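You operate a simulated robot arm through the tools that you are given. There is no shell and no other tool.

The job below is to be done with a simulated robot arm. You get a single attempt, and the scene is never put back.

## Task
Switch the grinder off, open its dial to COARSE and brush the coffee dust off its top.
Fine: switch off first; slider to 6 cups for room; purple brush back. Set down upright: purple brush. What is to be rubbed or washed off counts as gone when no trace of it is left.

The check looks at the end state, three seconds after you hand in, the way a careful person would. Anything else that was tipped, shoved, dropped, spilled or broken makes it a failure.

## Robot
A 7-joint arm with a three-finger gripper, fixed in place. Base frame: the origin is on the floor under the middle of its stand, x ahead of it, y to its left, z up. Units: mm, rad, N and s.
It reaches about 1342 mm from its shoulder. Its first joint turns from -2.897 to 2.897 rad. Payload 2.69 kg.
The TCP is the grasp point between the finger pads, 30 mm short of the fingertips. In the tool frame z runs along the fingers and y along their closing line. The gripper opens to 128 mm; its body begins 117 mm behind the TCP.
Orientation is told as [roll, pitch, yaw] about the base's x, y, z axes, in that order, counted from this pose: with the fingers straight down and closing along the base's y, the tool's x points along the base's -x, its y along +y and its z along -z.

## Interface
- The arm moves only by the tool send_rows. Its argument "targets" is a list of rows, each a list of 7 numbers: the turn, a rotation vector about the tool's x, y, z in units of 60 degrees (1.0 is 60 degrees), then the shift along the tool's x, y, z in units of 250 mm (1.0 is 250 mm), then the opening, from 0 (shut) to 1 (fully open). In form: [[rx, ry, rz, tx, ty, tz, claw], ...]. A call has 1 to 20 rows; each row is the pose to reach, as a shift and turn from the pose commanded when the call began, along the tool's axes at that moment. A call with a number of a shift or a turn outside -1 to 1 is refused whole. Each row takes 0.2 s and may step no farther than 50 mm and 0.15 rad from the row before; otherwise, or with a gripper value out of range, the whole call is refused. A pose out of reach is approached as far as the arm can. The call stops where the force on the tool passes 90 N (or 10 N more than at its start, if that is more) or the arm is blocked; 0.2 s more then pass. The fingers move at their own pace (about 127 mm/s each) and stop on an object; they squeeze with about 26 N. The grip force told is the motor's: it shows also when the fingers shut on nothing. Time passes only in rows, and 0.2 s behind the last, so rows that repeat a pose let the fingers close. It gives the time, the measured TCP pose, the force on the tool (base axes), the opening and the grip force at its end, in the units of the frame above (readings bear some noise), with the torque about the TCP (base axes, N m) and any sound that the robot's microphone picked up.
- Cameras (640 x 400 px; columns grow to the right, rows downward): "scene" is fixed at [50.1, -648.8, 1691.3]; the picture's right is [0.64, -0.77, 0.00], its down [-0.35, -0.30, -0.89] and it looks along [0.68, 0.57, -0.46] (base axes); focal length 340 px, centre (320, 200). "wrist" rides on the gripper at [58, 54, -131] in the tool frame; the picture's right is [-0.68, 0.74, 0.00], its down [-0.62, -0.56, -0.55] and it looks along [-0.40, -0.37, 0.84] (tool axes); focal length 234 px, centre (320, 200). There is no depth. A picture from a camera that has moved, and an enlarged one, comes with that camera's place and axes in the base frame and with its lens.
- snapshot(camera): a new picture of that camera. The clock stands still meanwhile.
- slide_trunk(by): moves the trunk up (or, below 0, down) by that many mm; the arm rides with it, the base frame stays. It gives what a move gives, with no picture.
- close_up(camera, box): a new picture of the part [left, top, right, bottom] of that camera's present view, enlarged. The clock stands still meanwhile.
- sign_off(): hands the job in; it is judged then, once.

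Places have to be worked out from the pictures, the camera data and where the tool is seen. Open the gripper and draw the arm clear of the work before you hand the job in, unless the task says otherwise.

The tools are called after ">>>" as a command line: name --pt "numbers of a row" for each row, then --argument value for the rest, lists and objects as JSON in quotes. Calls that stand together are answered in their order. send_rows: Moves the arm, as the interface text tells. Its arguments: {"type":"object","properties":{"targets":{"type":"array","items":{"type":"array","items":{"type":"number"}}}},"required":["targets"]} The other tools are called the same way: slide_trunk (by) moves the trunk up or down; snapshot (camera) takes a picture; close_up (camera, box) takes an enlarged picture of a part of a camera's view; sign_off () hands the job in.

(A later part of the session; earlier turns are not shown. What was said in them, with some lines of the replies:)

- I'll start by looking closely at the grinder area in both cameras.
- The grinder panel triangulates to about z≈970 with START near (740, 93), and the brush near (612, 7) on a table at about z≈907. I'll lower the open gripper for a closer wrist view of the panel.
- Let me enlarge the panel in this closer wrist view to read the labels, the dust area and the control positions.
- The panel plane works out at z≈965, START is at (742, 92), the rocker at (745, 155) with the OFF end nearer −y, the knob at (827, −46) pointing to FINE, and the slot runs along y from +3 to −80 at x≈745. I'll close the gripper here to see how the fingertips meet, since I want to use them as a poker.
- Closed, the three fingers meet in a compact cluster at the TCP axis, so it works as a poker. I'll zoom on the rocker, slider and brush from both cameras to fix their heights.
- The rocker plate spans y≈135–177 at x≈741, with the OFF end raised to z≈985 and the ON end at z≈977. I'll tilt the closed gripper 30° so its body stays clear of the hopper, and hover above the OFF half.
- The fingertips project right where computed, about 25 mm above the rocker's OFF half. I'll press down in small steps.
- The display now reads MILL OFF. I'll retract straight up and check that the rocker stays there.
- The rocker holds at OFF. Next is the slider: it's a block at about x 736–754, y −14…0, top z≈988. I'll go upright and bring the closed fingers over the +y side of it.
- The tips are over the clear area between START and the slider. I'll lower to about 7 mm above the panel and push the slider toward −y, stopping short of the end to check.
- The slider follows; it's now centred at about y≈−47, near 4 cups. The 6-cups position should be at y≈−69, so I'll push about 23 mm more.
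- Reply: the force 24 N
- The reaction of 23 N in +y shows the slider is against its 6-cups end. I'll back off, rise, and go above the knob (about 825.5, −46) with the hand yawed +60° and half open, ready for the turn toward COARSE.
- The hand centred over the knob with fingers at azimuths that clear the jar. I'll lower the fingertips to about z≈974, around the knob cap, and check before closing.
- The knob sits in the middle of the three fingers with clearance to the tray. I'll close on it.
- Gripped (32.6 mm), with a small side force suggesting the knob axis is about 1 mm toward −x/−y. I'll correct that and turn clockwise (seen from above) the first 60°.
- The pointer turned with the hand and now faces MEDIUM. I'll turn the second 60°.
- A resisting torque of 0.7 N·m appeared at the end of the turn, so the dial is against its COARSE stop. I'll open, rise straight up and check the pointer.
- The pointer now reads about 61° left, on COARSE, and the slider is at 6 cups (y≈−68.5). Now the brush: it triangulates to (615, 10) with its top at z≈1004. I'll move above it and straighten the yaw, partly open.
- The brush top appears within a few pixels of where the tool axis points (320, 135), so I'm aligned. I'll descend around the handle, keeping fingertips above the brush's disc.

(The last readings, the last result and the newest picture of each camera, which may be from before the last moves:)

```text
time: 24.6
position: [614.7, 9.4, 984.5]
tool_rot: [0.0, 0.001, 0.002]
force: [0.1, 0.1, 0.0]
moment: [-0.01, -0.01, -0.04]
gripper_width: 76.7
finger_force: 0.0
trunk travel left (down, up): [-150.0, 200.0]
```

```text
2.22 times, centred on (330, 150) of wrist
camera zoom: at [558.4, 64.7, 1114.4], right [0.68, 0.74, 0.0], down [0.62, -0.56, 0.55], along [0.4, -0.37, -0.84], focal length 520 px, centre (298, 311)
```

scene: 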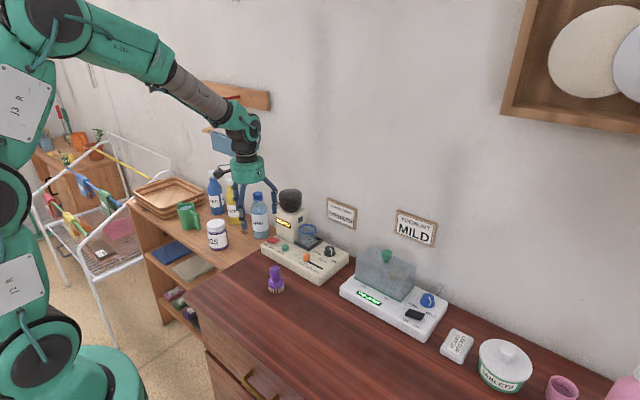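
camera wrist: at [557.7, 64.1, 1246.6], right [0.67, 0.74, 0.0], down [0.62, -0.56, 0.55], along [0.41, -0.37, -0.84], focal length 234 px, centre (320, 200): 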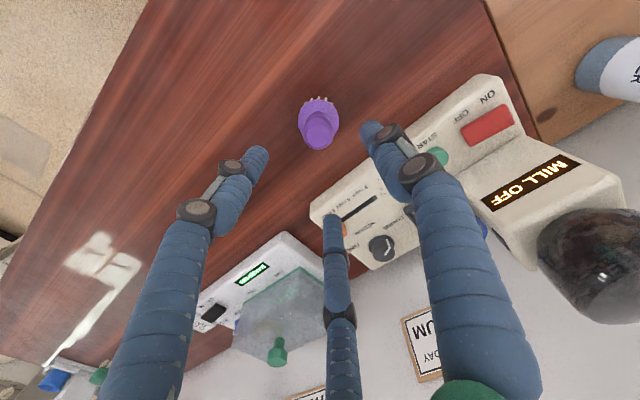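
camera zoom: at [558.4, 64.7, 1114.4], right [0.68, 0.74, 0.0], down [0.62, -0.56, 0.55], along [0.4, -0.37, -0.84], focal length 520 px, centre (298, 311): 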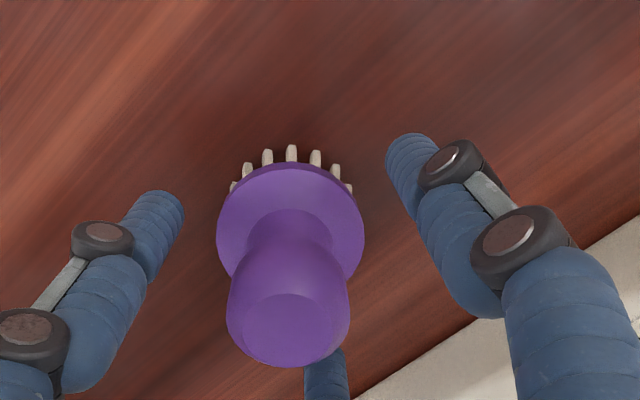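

The handle is between the fingers, perhaps 1.5 mm toward −x of centre. I'll nudge and close on it.

>>> send_rows --pt "0 0 0 0.006 0 0 0.6" --pt "0 0 0 0.006 0 0 0.4" --pt "0 0 0 0.006 0 0 0.0" --pt "0 0 0 0.006 0 0 0.0" --pt "0 0 0 0.006 0 0 0.0" --pt "0 0 0 0.006 0 0 0.0"

>>> close_up --camera "scene" --box '[248, 230, 312, 300]'

>>> close_up --camera "wrist" --box '[220, 60, 440, 240]'

```text
time: 26.0
position: [614.9, 10.2, 984.2]
tool_rot: [-0.001, 0.001, 0.0]
force: [-0.6, 0.2, -0.1]
moment: [0.0, 0.0, 0.0]
gripper_width: 31.9
finger_force: 25.8
trunk travel left (down, up): [-150.0, 200.0]
```

```text
5.71 times, centred on (280, 265) of scene
camera zoom: at [50.1, -648.8, 1691.3], right [0.64, -0.77, 0.0], down [-0.35, -0.3, -0.89], along [0.68, 0.57, -0.46], focal length 1943 px, centre (549, -171)
```

zoom: 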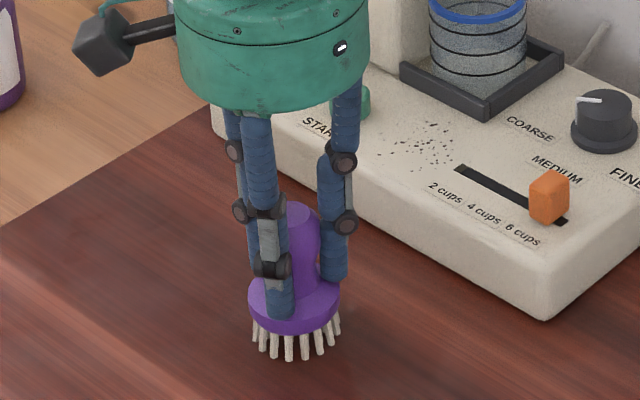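

```text
2.22 times, centred on (330, 150) of wrist
camera zoom: at [556.9, 64.4, 1114.4], right [0.68, 0.74, 0.0], down [0.62, -0.56, 0.55], along [0.4, -0.37, -0.84], focal length 520 px, centre (298, 311)
```

zoom: 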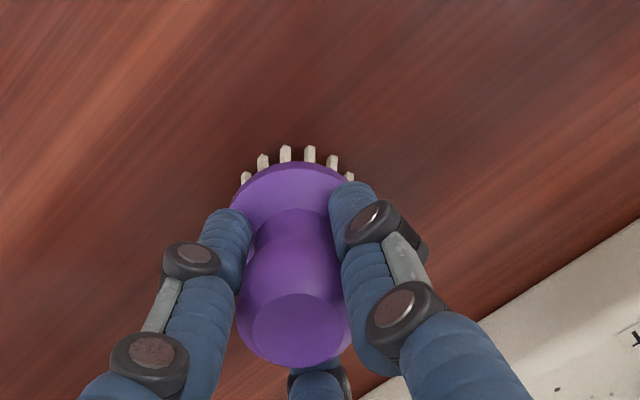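

The brush is held upright (31.9 mm grip) with TCP z≈984 at table height. I'll lift it 100 mm and check it hangs straight.

>>> send_rows --pt "0 0 0 0 0 -0.04 0" --pt "0 0 0 0 0 -0.16 0" --pt "0 0 0 0 0 -0.28 0" --pt "0 0 0 0 0 -0.4 0" --pt "0 0 0 0 0 -0.4 0"

>>> close_up --camera "scene" --box '[240, 200, 320, 300]'

>>> close_up --camera "wrist" --box '[220, 60, 440, 240]'

```text
time: 27.2
position: [613.2, 9.9, 1083.5]
tool_rot: [0.0, 0.0, 0.002]
force: [0.1, -0.3, 0.0]
moment: [0.01, -0.05, 0.0]
gripper_width: 31.6
finger_force: 25.6
trunk travel left (down, up): [-150.0, 200.0]
```

```text
4.00 times, centred on (280, 250) of scene
camera zoom: at [50.1, -648.8, 1691.3], right [0.64, -0.77, 0.0], down [-0.35, -0.3, -0.89], along [0.68, 0.57, -0.46], focal length 1360 px, centre (480, 0)
```

zoom: 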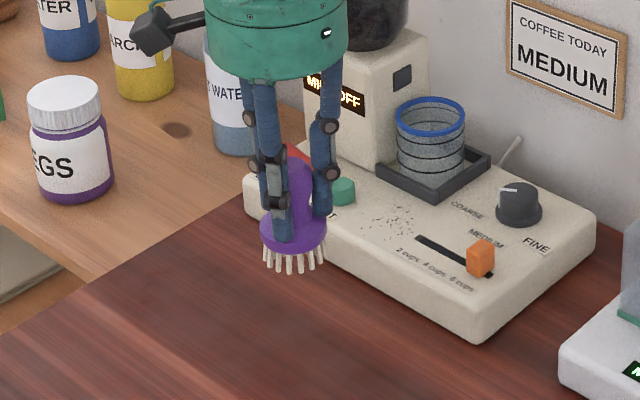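

```text
2.22 times, centred on (330, 150) of wrist
camera zoom: at [556.1, 64.4, 1214.8], right [0.68, 0.74, 0.0], down [0.62, -0.56, 0.55], along [0.4, -0.37, -0.84], focal length 520 px, centre (298, 311)
```

zoom: 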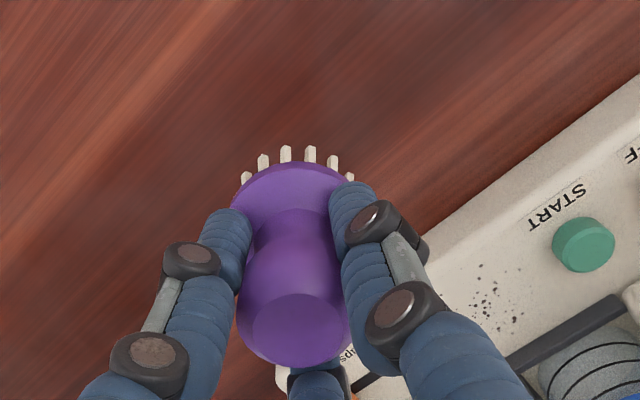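

The brush hangs straight. I'll carry it over the dust patch (centre about (747, 37), radius about 33) and lower to just above the panel.

>>> send_rows --pt "0 0 0 -0.13 0.02 0 0" --pt "0 0 0 -0.26 0.04 0 0" --pt "0 0 0 -0.39 0.06 0 0" --pt "0 0 0 -0.526 0.08 0 0" --pt "0 0 0 -0.526 0.08 0.1 0" --pt "0 0 0 -0.526 0.08 0.14 0" --pt "0 0 0 -0.526 0.08 0.14 0"

>>> close_up --camera "scene" --box '[270, 210, 350, 280]'

```text
time: 28.8
position: [744.3, 28.3, 1048.2]
tool_rot: [0.001, -0.002, 0.001]
force: [1.2, -0.3, -0.2]
moment: [0.01, -0.05, 0.0]
gripper_width: 31.8
finger_force: 25.9
trunk travel left (down, up): [-150.0, 200.0]
```

```text
5.71 times, centred on (310, 245) of scene
camera zoom: at [50.1, -648.8, 1691.3], right [0.64, -0.77, 0.0], down [-0.35, -0.3, -0.89], along [0.68, 0.57, -0.46], focal length 1943 px, centre (377, -57)
```

zoom: 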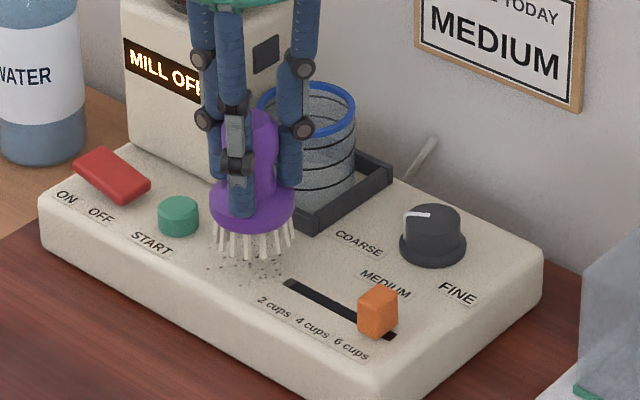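

The bristles hover about 15 mm above the panel. I'll lower in small steps and watch the force for contact.

>>> send_rows --pt "0 0 0 0 0 0.024 0" --pt "0 0 0 0 0 0.04 0" --pt "0 0 0 0 0 0.052 0" --pt "0 0 0 0 0 0.052 0"

>>> close_up --camera "scene" --box '[280, 230, 330, 270]'

```text
time: 29.8
position: [744.9, 29.1, 1034.9]
tool_rot: [0.0, -0.002, 0.003]
force: [-1.2, -0.3, 0.1]
moment: [-0.02, 0.01, 0.01]
gripper_width: 31.7
finger_force: 26.4
trunk travel left (down, up): [-150.0, 200.0]
```

```text
10.00 times, centred on (305, 250) of scene
camera zoom: at [50.1, -648.8, 1691.3], right [0.64, -0.77, 0.0], down [-0.35, -0.3, -0.89], along [0.68, 0.57, -0.46], focal length 3401 px, centre (470, -300)
```

zoom: 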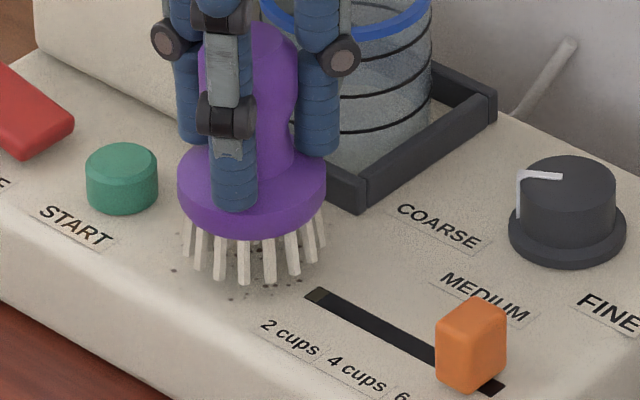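

No contact force yet at TCP z≈1035. I'll continue down in 1–2 mm steps.

>>> send_rows --pt "0 0 0 0 0 0.006 0" --pt "0 0 0 0 0 0.012 0" --pt "0 0 0 0 0 0.012 0"

>>> close_up --camera "scene" --box '[280, 230, 330, 270]'

```text
time: 30.6
position: [743.8, 30.4, 1031.5]
tool_rot: [0.001, 0.001, 0.002]
force: [-1.0, -0.5, -1.4]
moment: [-0.01, 0.0, -0.02]
gripper_width: 31.9
finger_force: 26.1
trunk travel left (down, up): [-150.0, 200.0]
```

```text
10.00 times, centred on (305, 250) of scene
camera zoom: at [50.1, -648.8, 1691.3], right [0.64, -0.77, 0.0], down [-0.35, -0.3, -0.89], along [0.68, 0.57, -0.46], focal length 3401 px, centre (470, -300)
```

zoom: 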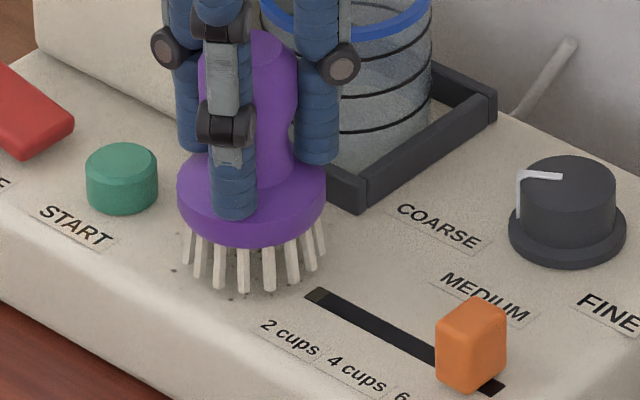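

The bristle tips look about 1–2 mm above the surface. I'll step down another 3 mm.

>>> send_rows --pt "0 0 0 0 0 0.004 0" --pt "0 0 0 0 0 0.008 0" --pt "0 0 0 0 0 0.012 0" --pt "0 0 0 0 0 0.012 0"

```text
time: 31.6
position: [745.7, 30.1, 1029.3]
tool_rot: [-0.001, 0.0, 0.0]
force: [-0.1, -0.6, -1.5]
moment: [-0.02, 0.01, 0.01]
gripper_width: 31.7
finger_force: 26.0
trunk travel left (down, up): [-150.0, 200.0]
```

Still no contact force; another 3 mm in 1 mm steps.

>>> send_rows --pt "0 0 0 0 0 0.004 0" --pt "0 0 0 0 0 0.008 0" --pt "0 0 0 0 0 0.012 0" --pt "0 0 0 0 0 0.012 0"

>>> close_up --camera "scene" --box '[280, 230, 330, 270]'

```text
time: 32.6
position: [744.3, 28.4, 1029.1]
tool_rot: [0.0, -0.002, 0.002]
force: [-1.6, -0.8, 18.3]
moment: [-0.04, 0.07, 0.03]
gripper_width: 32.0
finger_force: 25.4
trunk travel left (down, up): [-150.0, 200.0]
```

```text
10.00 times, centred on (305, 250) of scene
camera zoom: at [50.1, -648.8, 1691.3], right [0.64, -0.77, 0.0], down [-0.35, -0.3, -0.89], along [0.68, 0.57, -0.46], focal length 3401 px, centre (470, -300)
```

zoom: 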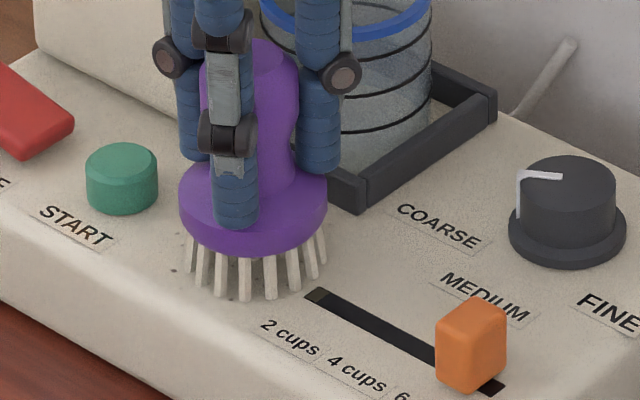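

Contact: 18 N at TCP z≈1029. I'll ease off 1 mm and make a first loop of strokes over the dust patch, staying clear of START, the tray and the jar.

>>> send_rows --pt "0 0 0 0 0 -0.004 0" --pt "0 0 0 0 0.04 -0.004 0" --pt "0 0 0 -0.008 0.064 -0.004 0" --pt "0 0 0 -0.032 0.064 -0.004 0" --pt "0 0 0 -0.056 0.056 -0.004 0" --pt "0 0 0 -0.056 0.016 -0.004 0" --pt "0 0 0 -0.056 -0.024 -0.004 0" --pt "0 0 0 -0.048 -0.056 -0.004 0" --pt "0 0 0 -0.012 -0.064 -0.004 0" --pt "0 0 0 0.028 -0.064 -0.004 0" --pt "0 0 0 0.052 -0.04 -0.004 0" --pt "0 0 0 0.052 0 -0.004 0" --pt "0 0 0 0.052 0.04 -0.004 0" --pt "0 0 0 0.044 0.068 -0.004 0" --pt "0 0 0 0.004 0.056 -0.004 0" --pt "0 0 0 -0.004 0.016 -0.004 0" --pt "0 0 0 0 0 -0.004 0"

>>> close_up --camera "scene" --box '[270, 210, 350, 280]'

>>> close_up --camera "wrist" --box '[220, 60, 440, 240]'

```text
time: 36.2
position: [743.1, 29.1, 1028.0]
tool_rot: [-0.001, -0.001, 0.002]
force: [0.5, 2.0, 10.8]
moment: [0.17, 0.01, 0.06]
gripper_width: 31.5
finger_force: 25.8
trunk travel left (down, up): [-150.0, 200.0]
```

```text
5.71 times, centred on (310, 245) of scene
camera zoom: at [50.1, -648.8, 1691.3], right [0.64, -0.77, 0.0], down [-0.35, -0.3, -0.89], along [0.68, 0.57, -0.46], focal length 1943 px, centre (377, -57)
```

zoom: 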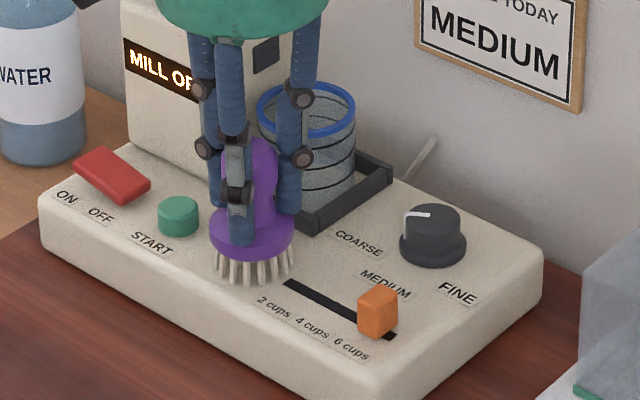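

```text
2.22 times, centred on (330, 150) of wrist
camera zoom: at [687.3, 84.7, 1158.7], right [0.68, 0.74, 0.0], down [0.62, -0.56, 0.55], along [0.4, -0.37, -0.84], focal length 520 px, centre (298, 311)
```

zoom: 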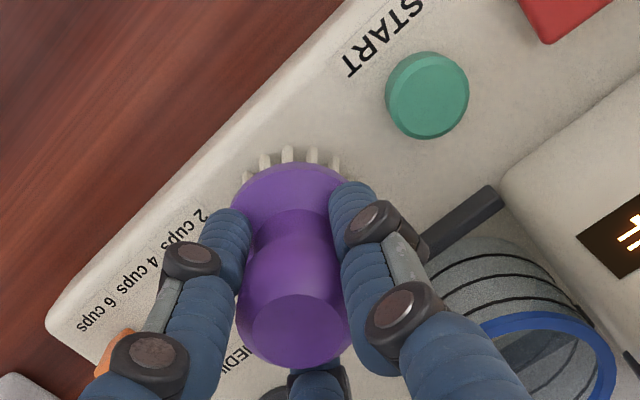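

The visible dust around the brush is gone. I'll do a second loop with slightly wider coverage toward the front and sides, then lift and look.

>>> send_rows --pt "0 0 0 0.04 0.02 0 0" --pt "0 0 0 0.08 0.04 0 0" --pt "0 0 0 0.08 0.07 0 0" --pt "0 0 0 0.04 0.072 0 0" --pt "0 0 0 0.0 0.072 0 0" --pt "0 0 0 -0.036 0.064 0 0" --pt "0 0 0 -0.06 0.044 0 0" --pt "0 0 0 -0.06 0.004 0 0" --pt "0 0 0 -0.06 -0.036 0 0" --pt "0 0 0 -0.06 -0.06 0 0" --pt "0 0 0 -0.02 -0.06 0 0" --pt "0 0 0 0.02 -0.06 0 0" --pt "0 0 0 0.06 -0.06 0 0" --pt "0 0 0 0.08 -0.03 0 0" --pt "0 0 0 0.08 0.01 0 0" --pt "0 0 0 0.04 0.02 0 0" --pt "0 0 0 0 0.02 0 0" --pt "0 0 0 -0.02 0.0 0 0" --pt "0 0 0 0 0 0 0"

>>> close_up --camera "scene" --box '[280, 230, 330, 270]'

```text
time: 40.2
position: [745.3, 30.7, 1028.5]
tool_rot: [0.001, 0.002, 0.001]
force: [-0.3, -0.8, 0.9]
moment: [0.02, 0.04, 0.01]
gripper_width: 32.1
finger_force: 25.7
trunk travel left (down, up): [-150.0, 200.0]
```

```text
10.00 times, centred on (305, 250) of scene
camera zoom: at [50.1, -648.8, 1691.3], right [0.64, -0.77, 0.0], down [-0.35, -0.3, -0.89], along [0.68, 0.57, -0.46], focal length 3401 px, centre (470, -300)
```

zoom: 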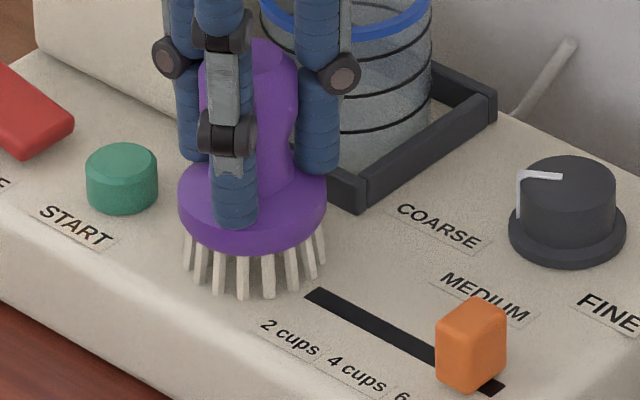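

The contact force has fallen to about 1 N, so the brush has settled slightly in the grip. I'll lift it clear toward the robot and inspect the panel.

>>> send_rows --pt "0 0 0 0 0 -0.1 0" --pt "0 0 0 0 0 -0.224 0" --pt "0 0 0 0.14 -0.02 -0.224 0" --pt "0 0 0 0.28 -0.04 -0.224 0" --pt "0 0 0 0.42 -0.06 -0.224 0" --pt "0 0 0 0.526 -0.08 -0.224 0" --pt "0 0 0 0.526 -0.08 -0.224 0"

>>> close_up --camera "scene" --box '[280, 240, 328, 270]'

>>> close_up --camera "scene" --box '[240, 200, 320, 300]'

>>> snapshot --camera "wrist"

```text
time: 41.8
position: [612.4, 11.5, 1082.9]
tool_rot: [0.0, 0.0, 0.004]
force: [0.0, 0.5, 0.0]
moment: [0.01, -0.05, -0.01]
gripper_width: 31.8
finger_force: 26.4
trunk travel left (down, up): [-150.0, 200.0]
```

```text
13.33 times, centred on (304, 255) of scene
camera zoom: at [50.1, -648.8, 1691.3], right [0.64, -0.77, 0.0], down [-0.35, -0.3, -0.89], along [0.68, 0.57, -0.46], focal length 4535 px, centre (533, -533)
```

zoom: 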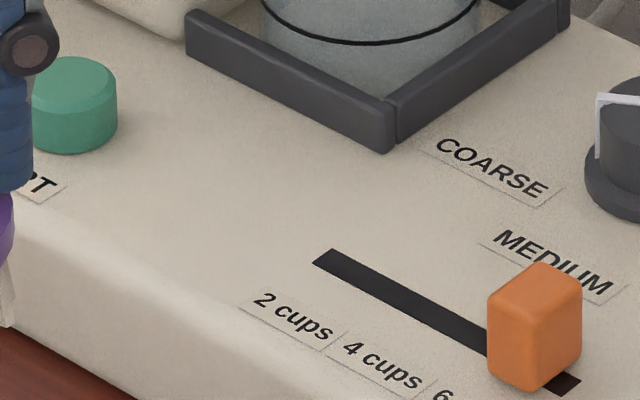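

```text
4.00 times, centred on (280, 250) of scene
camera zoom: at [50.1, -648.8, 1691.3], right [0.64, -0.77, 0.0], down [-0.35, -0.3, -0.89], along [0.68, 0.57, -0.46], focal length 1360 px, centre (480, 0)
```

zoom: 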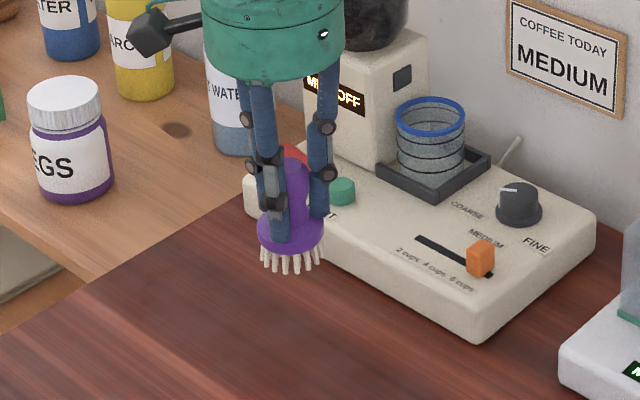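

```text
taken
camera wrist: at [554.4, 65.8, 1214.0], right [0.68, 0.74, 0.0], down [0.62, -0.56, 0.55], along [0.4, -0.37, -0.84], focal length 234 px, centre (320, 200)
```

wrist: 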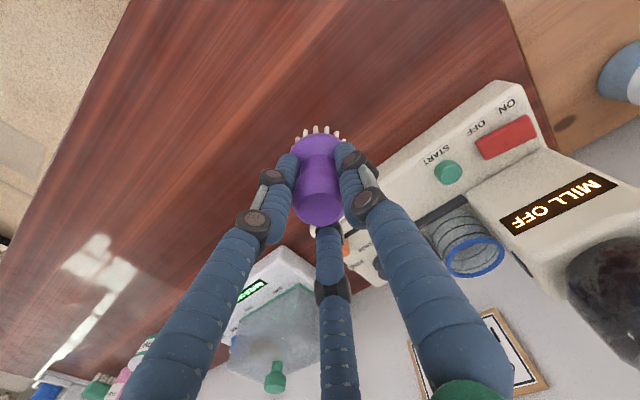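

The dust looks gone from the scene view. I'll zoom in on the panel from the wrist and check the brush's tilt in the grip before setting it down.

>>> close_up --camera "wrist" --box '[360, 90, 520, 230]'

>>> close_up --camera "wrist" --box '[220, 60, 440, 240]'

>>> close_up --camera "scene" --box '[256, 220, 328, 275]'

```text
2.86 times, centred on (440, 160) of wrist
camera zoom: at [554.4, 65.8, 1214.0], right [0.68, 0.74, 0.0], down [0.62, -0.56, 0.55], along [0.4, -0.37, -0.84], focal length 669 px, centre (-23, 314)
```

zoom: 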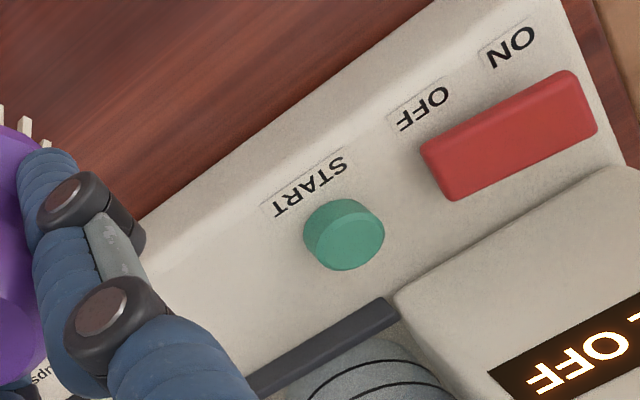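

```text
2.22 times, centred on (330, 150) of wrist
camera zoom: at [554.4, 65.8, 1214.0], right [0.68, 0.74, 0.0], down [0.62, -0.56, 0.55], along [0.4, -0.37, -0.84], focal length 520 px, centre (298, 311)
```

zoom: 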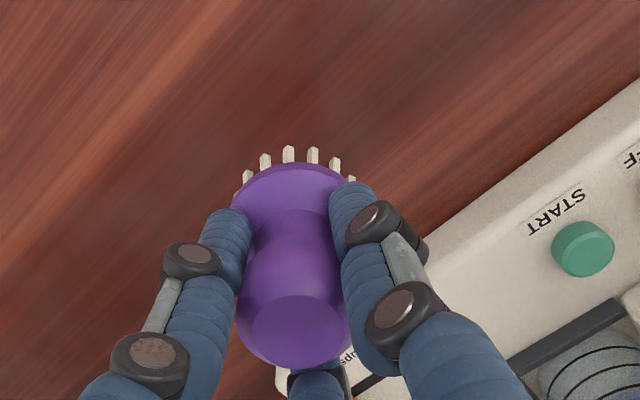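

```text
7.27 times, centred on (292, 248) of scene
camera zoom: at [50.1, -648.8, 1691.3], right [0.64, -0.77, 0.0], down [-0.35, -0.3, -0.89], along [0.68, 0.57, -0.46], focal length 2473 px, centre (524, -146)
```

zoom: 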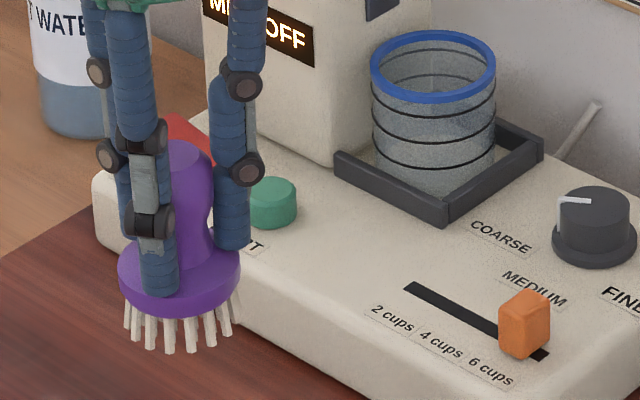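

The panel is clean and the brush is still upright in the grip, back over its original spot (613.5, 10). I'll lower it to just above the table.

>>> send_rows --pt "0 0 0 0 0 0.14 0" --pt "0 0 0 0 0 0.28 0" --pt "0 0 0 0 0 0.36 0" --pt "0 0 0 0 0 0.384 0" --pt "0 0 0 0 0 0.392 0" --pt "0 0 0 0 0 0.4 0" --pt "0 0 0 0 0 0.4 0"

>>> close_up --camera "scene" --box '[256, 258, 304, 298]'

```text
time: 43.4
position: [612.1, 10.0, 982.9]
tool_rot: [0.003, -0.001, 0.0]
force: [-0.5, 0.4, -0.2]
moment: [0.02, -0.01, -0.02]
gripper_width: 31.8
finger_force: 26.1
trunk travel left (down, up): [-150.0, 200.0]
```

```text
10.00 times, centred on (280, 278) of scene
camera zoom: at [50.1, -648.8, 1691.3], right [0.64, -0.77, 0.0], down [-0.35, -0.3, -0.89], along [0.68, 0.57, -0.46], focal length 3401 px, centre (720, -580)
```

zoom: 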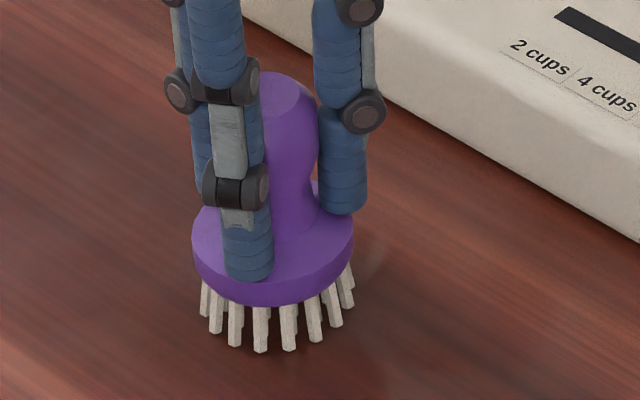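

The bristle tips are almost at their original image row. I'll step down 1 mm at a time until there's a slight contact force.

>>> send_rows --pt "0 0 0 0 0 0.004 0" --pt "0 0 0 0 0 0.008 0" --pt "0 0 0 0 0 0.008 0"

```text
time: 44.2
position: [612.8, 9.0, 983.1]
tool_rot: [0.001, -0.001, 0.002]
force: [-3.7, -2.6, 13.0]
moment: [-0.13, 0.3, -0.01]
gripper_width: 31.7
finger_force: 26.4
trunk travel left (down, up): [-150.0, 200.0]
```

It's standing on the table (13 N). I'll ease up 1 mm, open the fingers gently, then rise straight up.

>>> send_rows --pt "0 0 0 0 0 -0.003 0" --pt "0 0 0 0 0 -0.003 0.3" --pt "0 0 0 0 0 -0.003 0.4" --pt "0 0 0 0 0 -0.003 0.6" --pt "0 0 0 0 0 -0.003 0.6" --pt "0 0 0 0 0 -0.003 0.6"

>>> close_up --camera "scene" --box '[248, 230, 312, 300]'

>>> close_up --camera "wrist" --box '[220, 60, 440, 240]'

```text
time: 45.6
position: [613.3, 11.1, 982.4]
tool_rot: [-0.002, 0.0, 0.003]
force: [0.5, 0.1, 0.4]
moment: [0.0, -0.01, -0.01]
gripper_width: 76.7
finger_force: 0.1
trunk travel left (down, up): [-150.0, 200.0]
```

```text
5.71 times, centred on (280, 265) of scene
camera zoom: at [50.1, -648.8, 1691.3], right [0.64, -0.77, 0.0], down [-0.35, -0.3, -0.89], along [0.68, 0.57, -0.46], focal length 1943 px, centre (549, -171)
```

zoom: 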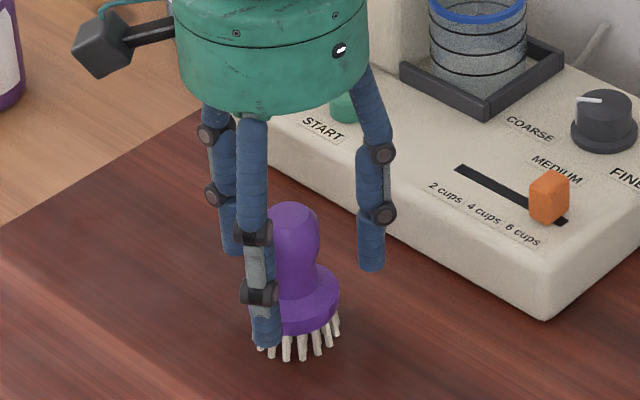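

```text
2.22 times, centred on (330, 150) of wrist
camera zoom: at [556.6, 64.7, 1113.1], right [0.68, 0.74, 0.0], down [0.62, -0.56, 0.55], along [0.4, -0.37, -0.84], focal length 520 px, centre (298, 311)
```

zoom: 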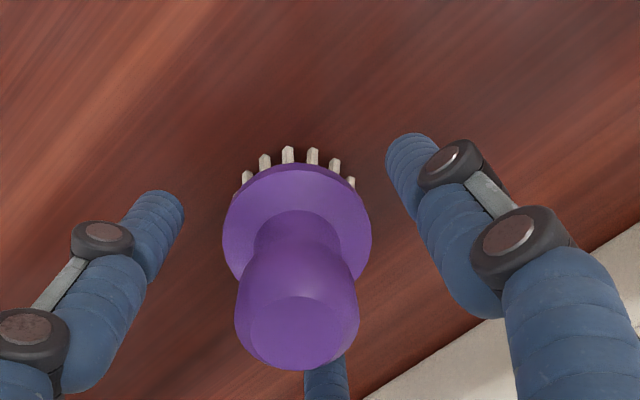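

The brush stands upright and free of the fingers. I'll rise straight up, then pull back to roughly the starting pose, fully open.

>>> send_rows --pt "0 0 0 0 0 -0.08 0.6" --pt "0 0 0 0 0 -0.24 0.6" --pt "0 0 0 0 0 -0.42 0.6" --pt "0 0 0 0 0 -0.6 0.8" --pt "0 0 0 0.04 0 -0.78 1" --pt "0 0 0 0.12 0.06 -0.92 1" --pt "0 0 0 0.24 0.16 -1 1" --pt "0 0 0 0.36 0.26 -1 1" --pt "0 0 0 0.48 0.36 -1 1" --pt "0 0 0 0.48 0.36 -1 1"

>>> snapshot --camera "scene"

>>> close_up --camera "scene" --box '[255, 230, 355, 295]'

>>> close_up --camera "scene" --box '[280, 240, 328, 270]'

>>> close_up --camera "scene" --box '[256, 258, 304, 298]'

>>> snapshot --camera "wrist"

```text
time: 47.8
position: [491.3, 99.4, 1235.1]
tool_rot: [0.0, 0.0, 0.0]
force: [-0.3, -0.1, 0.4]
moment: [-0.02, -0.05, -0.02]
gripper_width: 128.1
finger_force: 0.0
trunk travel left (down, up): [-150.0, 200.0]
```

```text
taken
```

scene: 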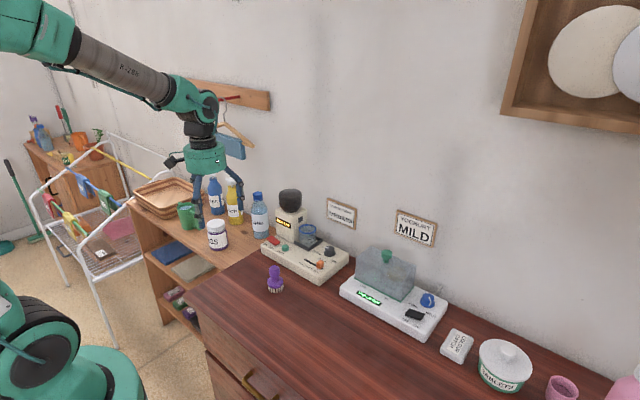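

```text
6.15 times, centred on (305, 262) of scene
camera zoom: at [50.1, -648.8, 1691.3], right [0.64, -0.77, 0.0], down [-0.35, -0.3, -0.89], along [0.68, 0.57, -0.46], focal length 2093 px, centre (412, -185)
```

zoom: 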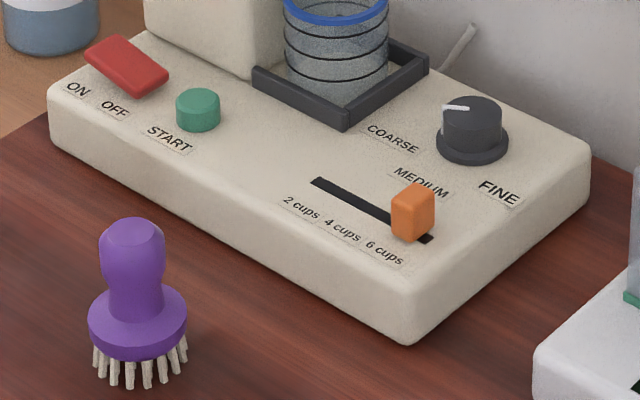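

```text
13.33 times, centred on (304, 255) of scene
camera zoom: at [50.1, -648.8, 1691.3], right [0.64, -0.77, 0.0], down [-0.35, -0.3, -0.89], along [0.68, 0.57, -0.46], focal length 4535 px, centre (533, -533)
```

zoom: 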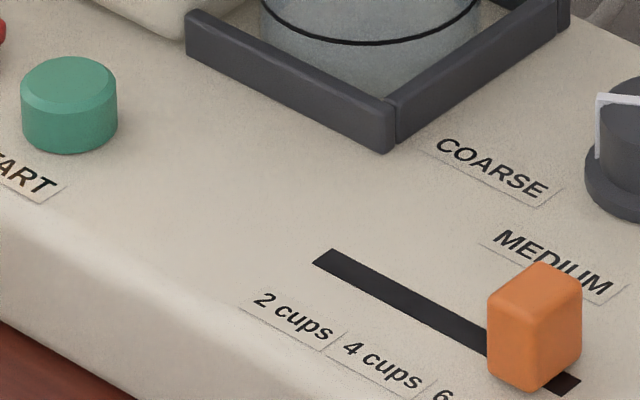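

```text
10.00 times, centred on (280, 278) of scene
camera zoom: at [50.1, -648.8, 1691.3], right [0.64, -0.77, 0.0], down [-0.35, -0.3, -0.89], along [0.68, 0.57, -0.46], focal length 3401 px, centre (720, -580)
```

zoom: 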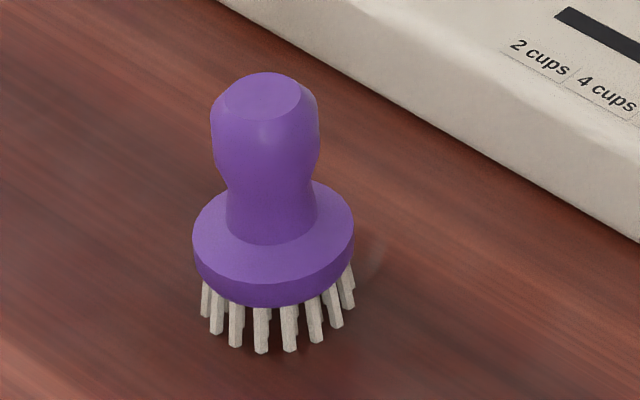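

```text
taken
camera wrist: at [435.0, 155.4, 1365.3], right [0.68, 0.74, 0.0], down [0.62, -0.56, 0.55], along [0.4, -0.37, -0.84], focal length 234 px, centre (320, 200)
```

wrist: 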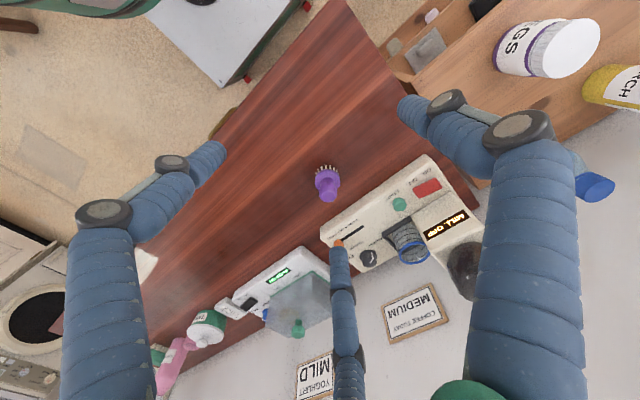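

The grinder shows MILL OFF, the slider is at 6 cups and the dial is at COARSE. I see no dust on the top, and the brush is upright within about 2 mm of its original spot. The arm is open and clear and nothing else has moved, so I'm handing in.

>>> sign_off

```text
The job is handed in.
```

The job is handed in. In the last pictures everything you asked for was done:

- **Power:** I switched the grinder off first. The display reads MILL OFF and the rocker stayed in the OFF position.
- **Slider:** it is at 6 cups, pushed until it met its end stop.
- **Dial:** it is turned to COARSE; I felt resistance at the end of the turn, and the pointer lines up with the label.
- **Coffee dust:** none is visible on the grinder's top from either camera after two passes with the brush.
- **Purple brush:** it stands upright within about 2 mm of where it started.

The gripper is open and the arm is clear of the work. I saw nothing else moved or knocked over.
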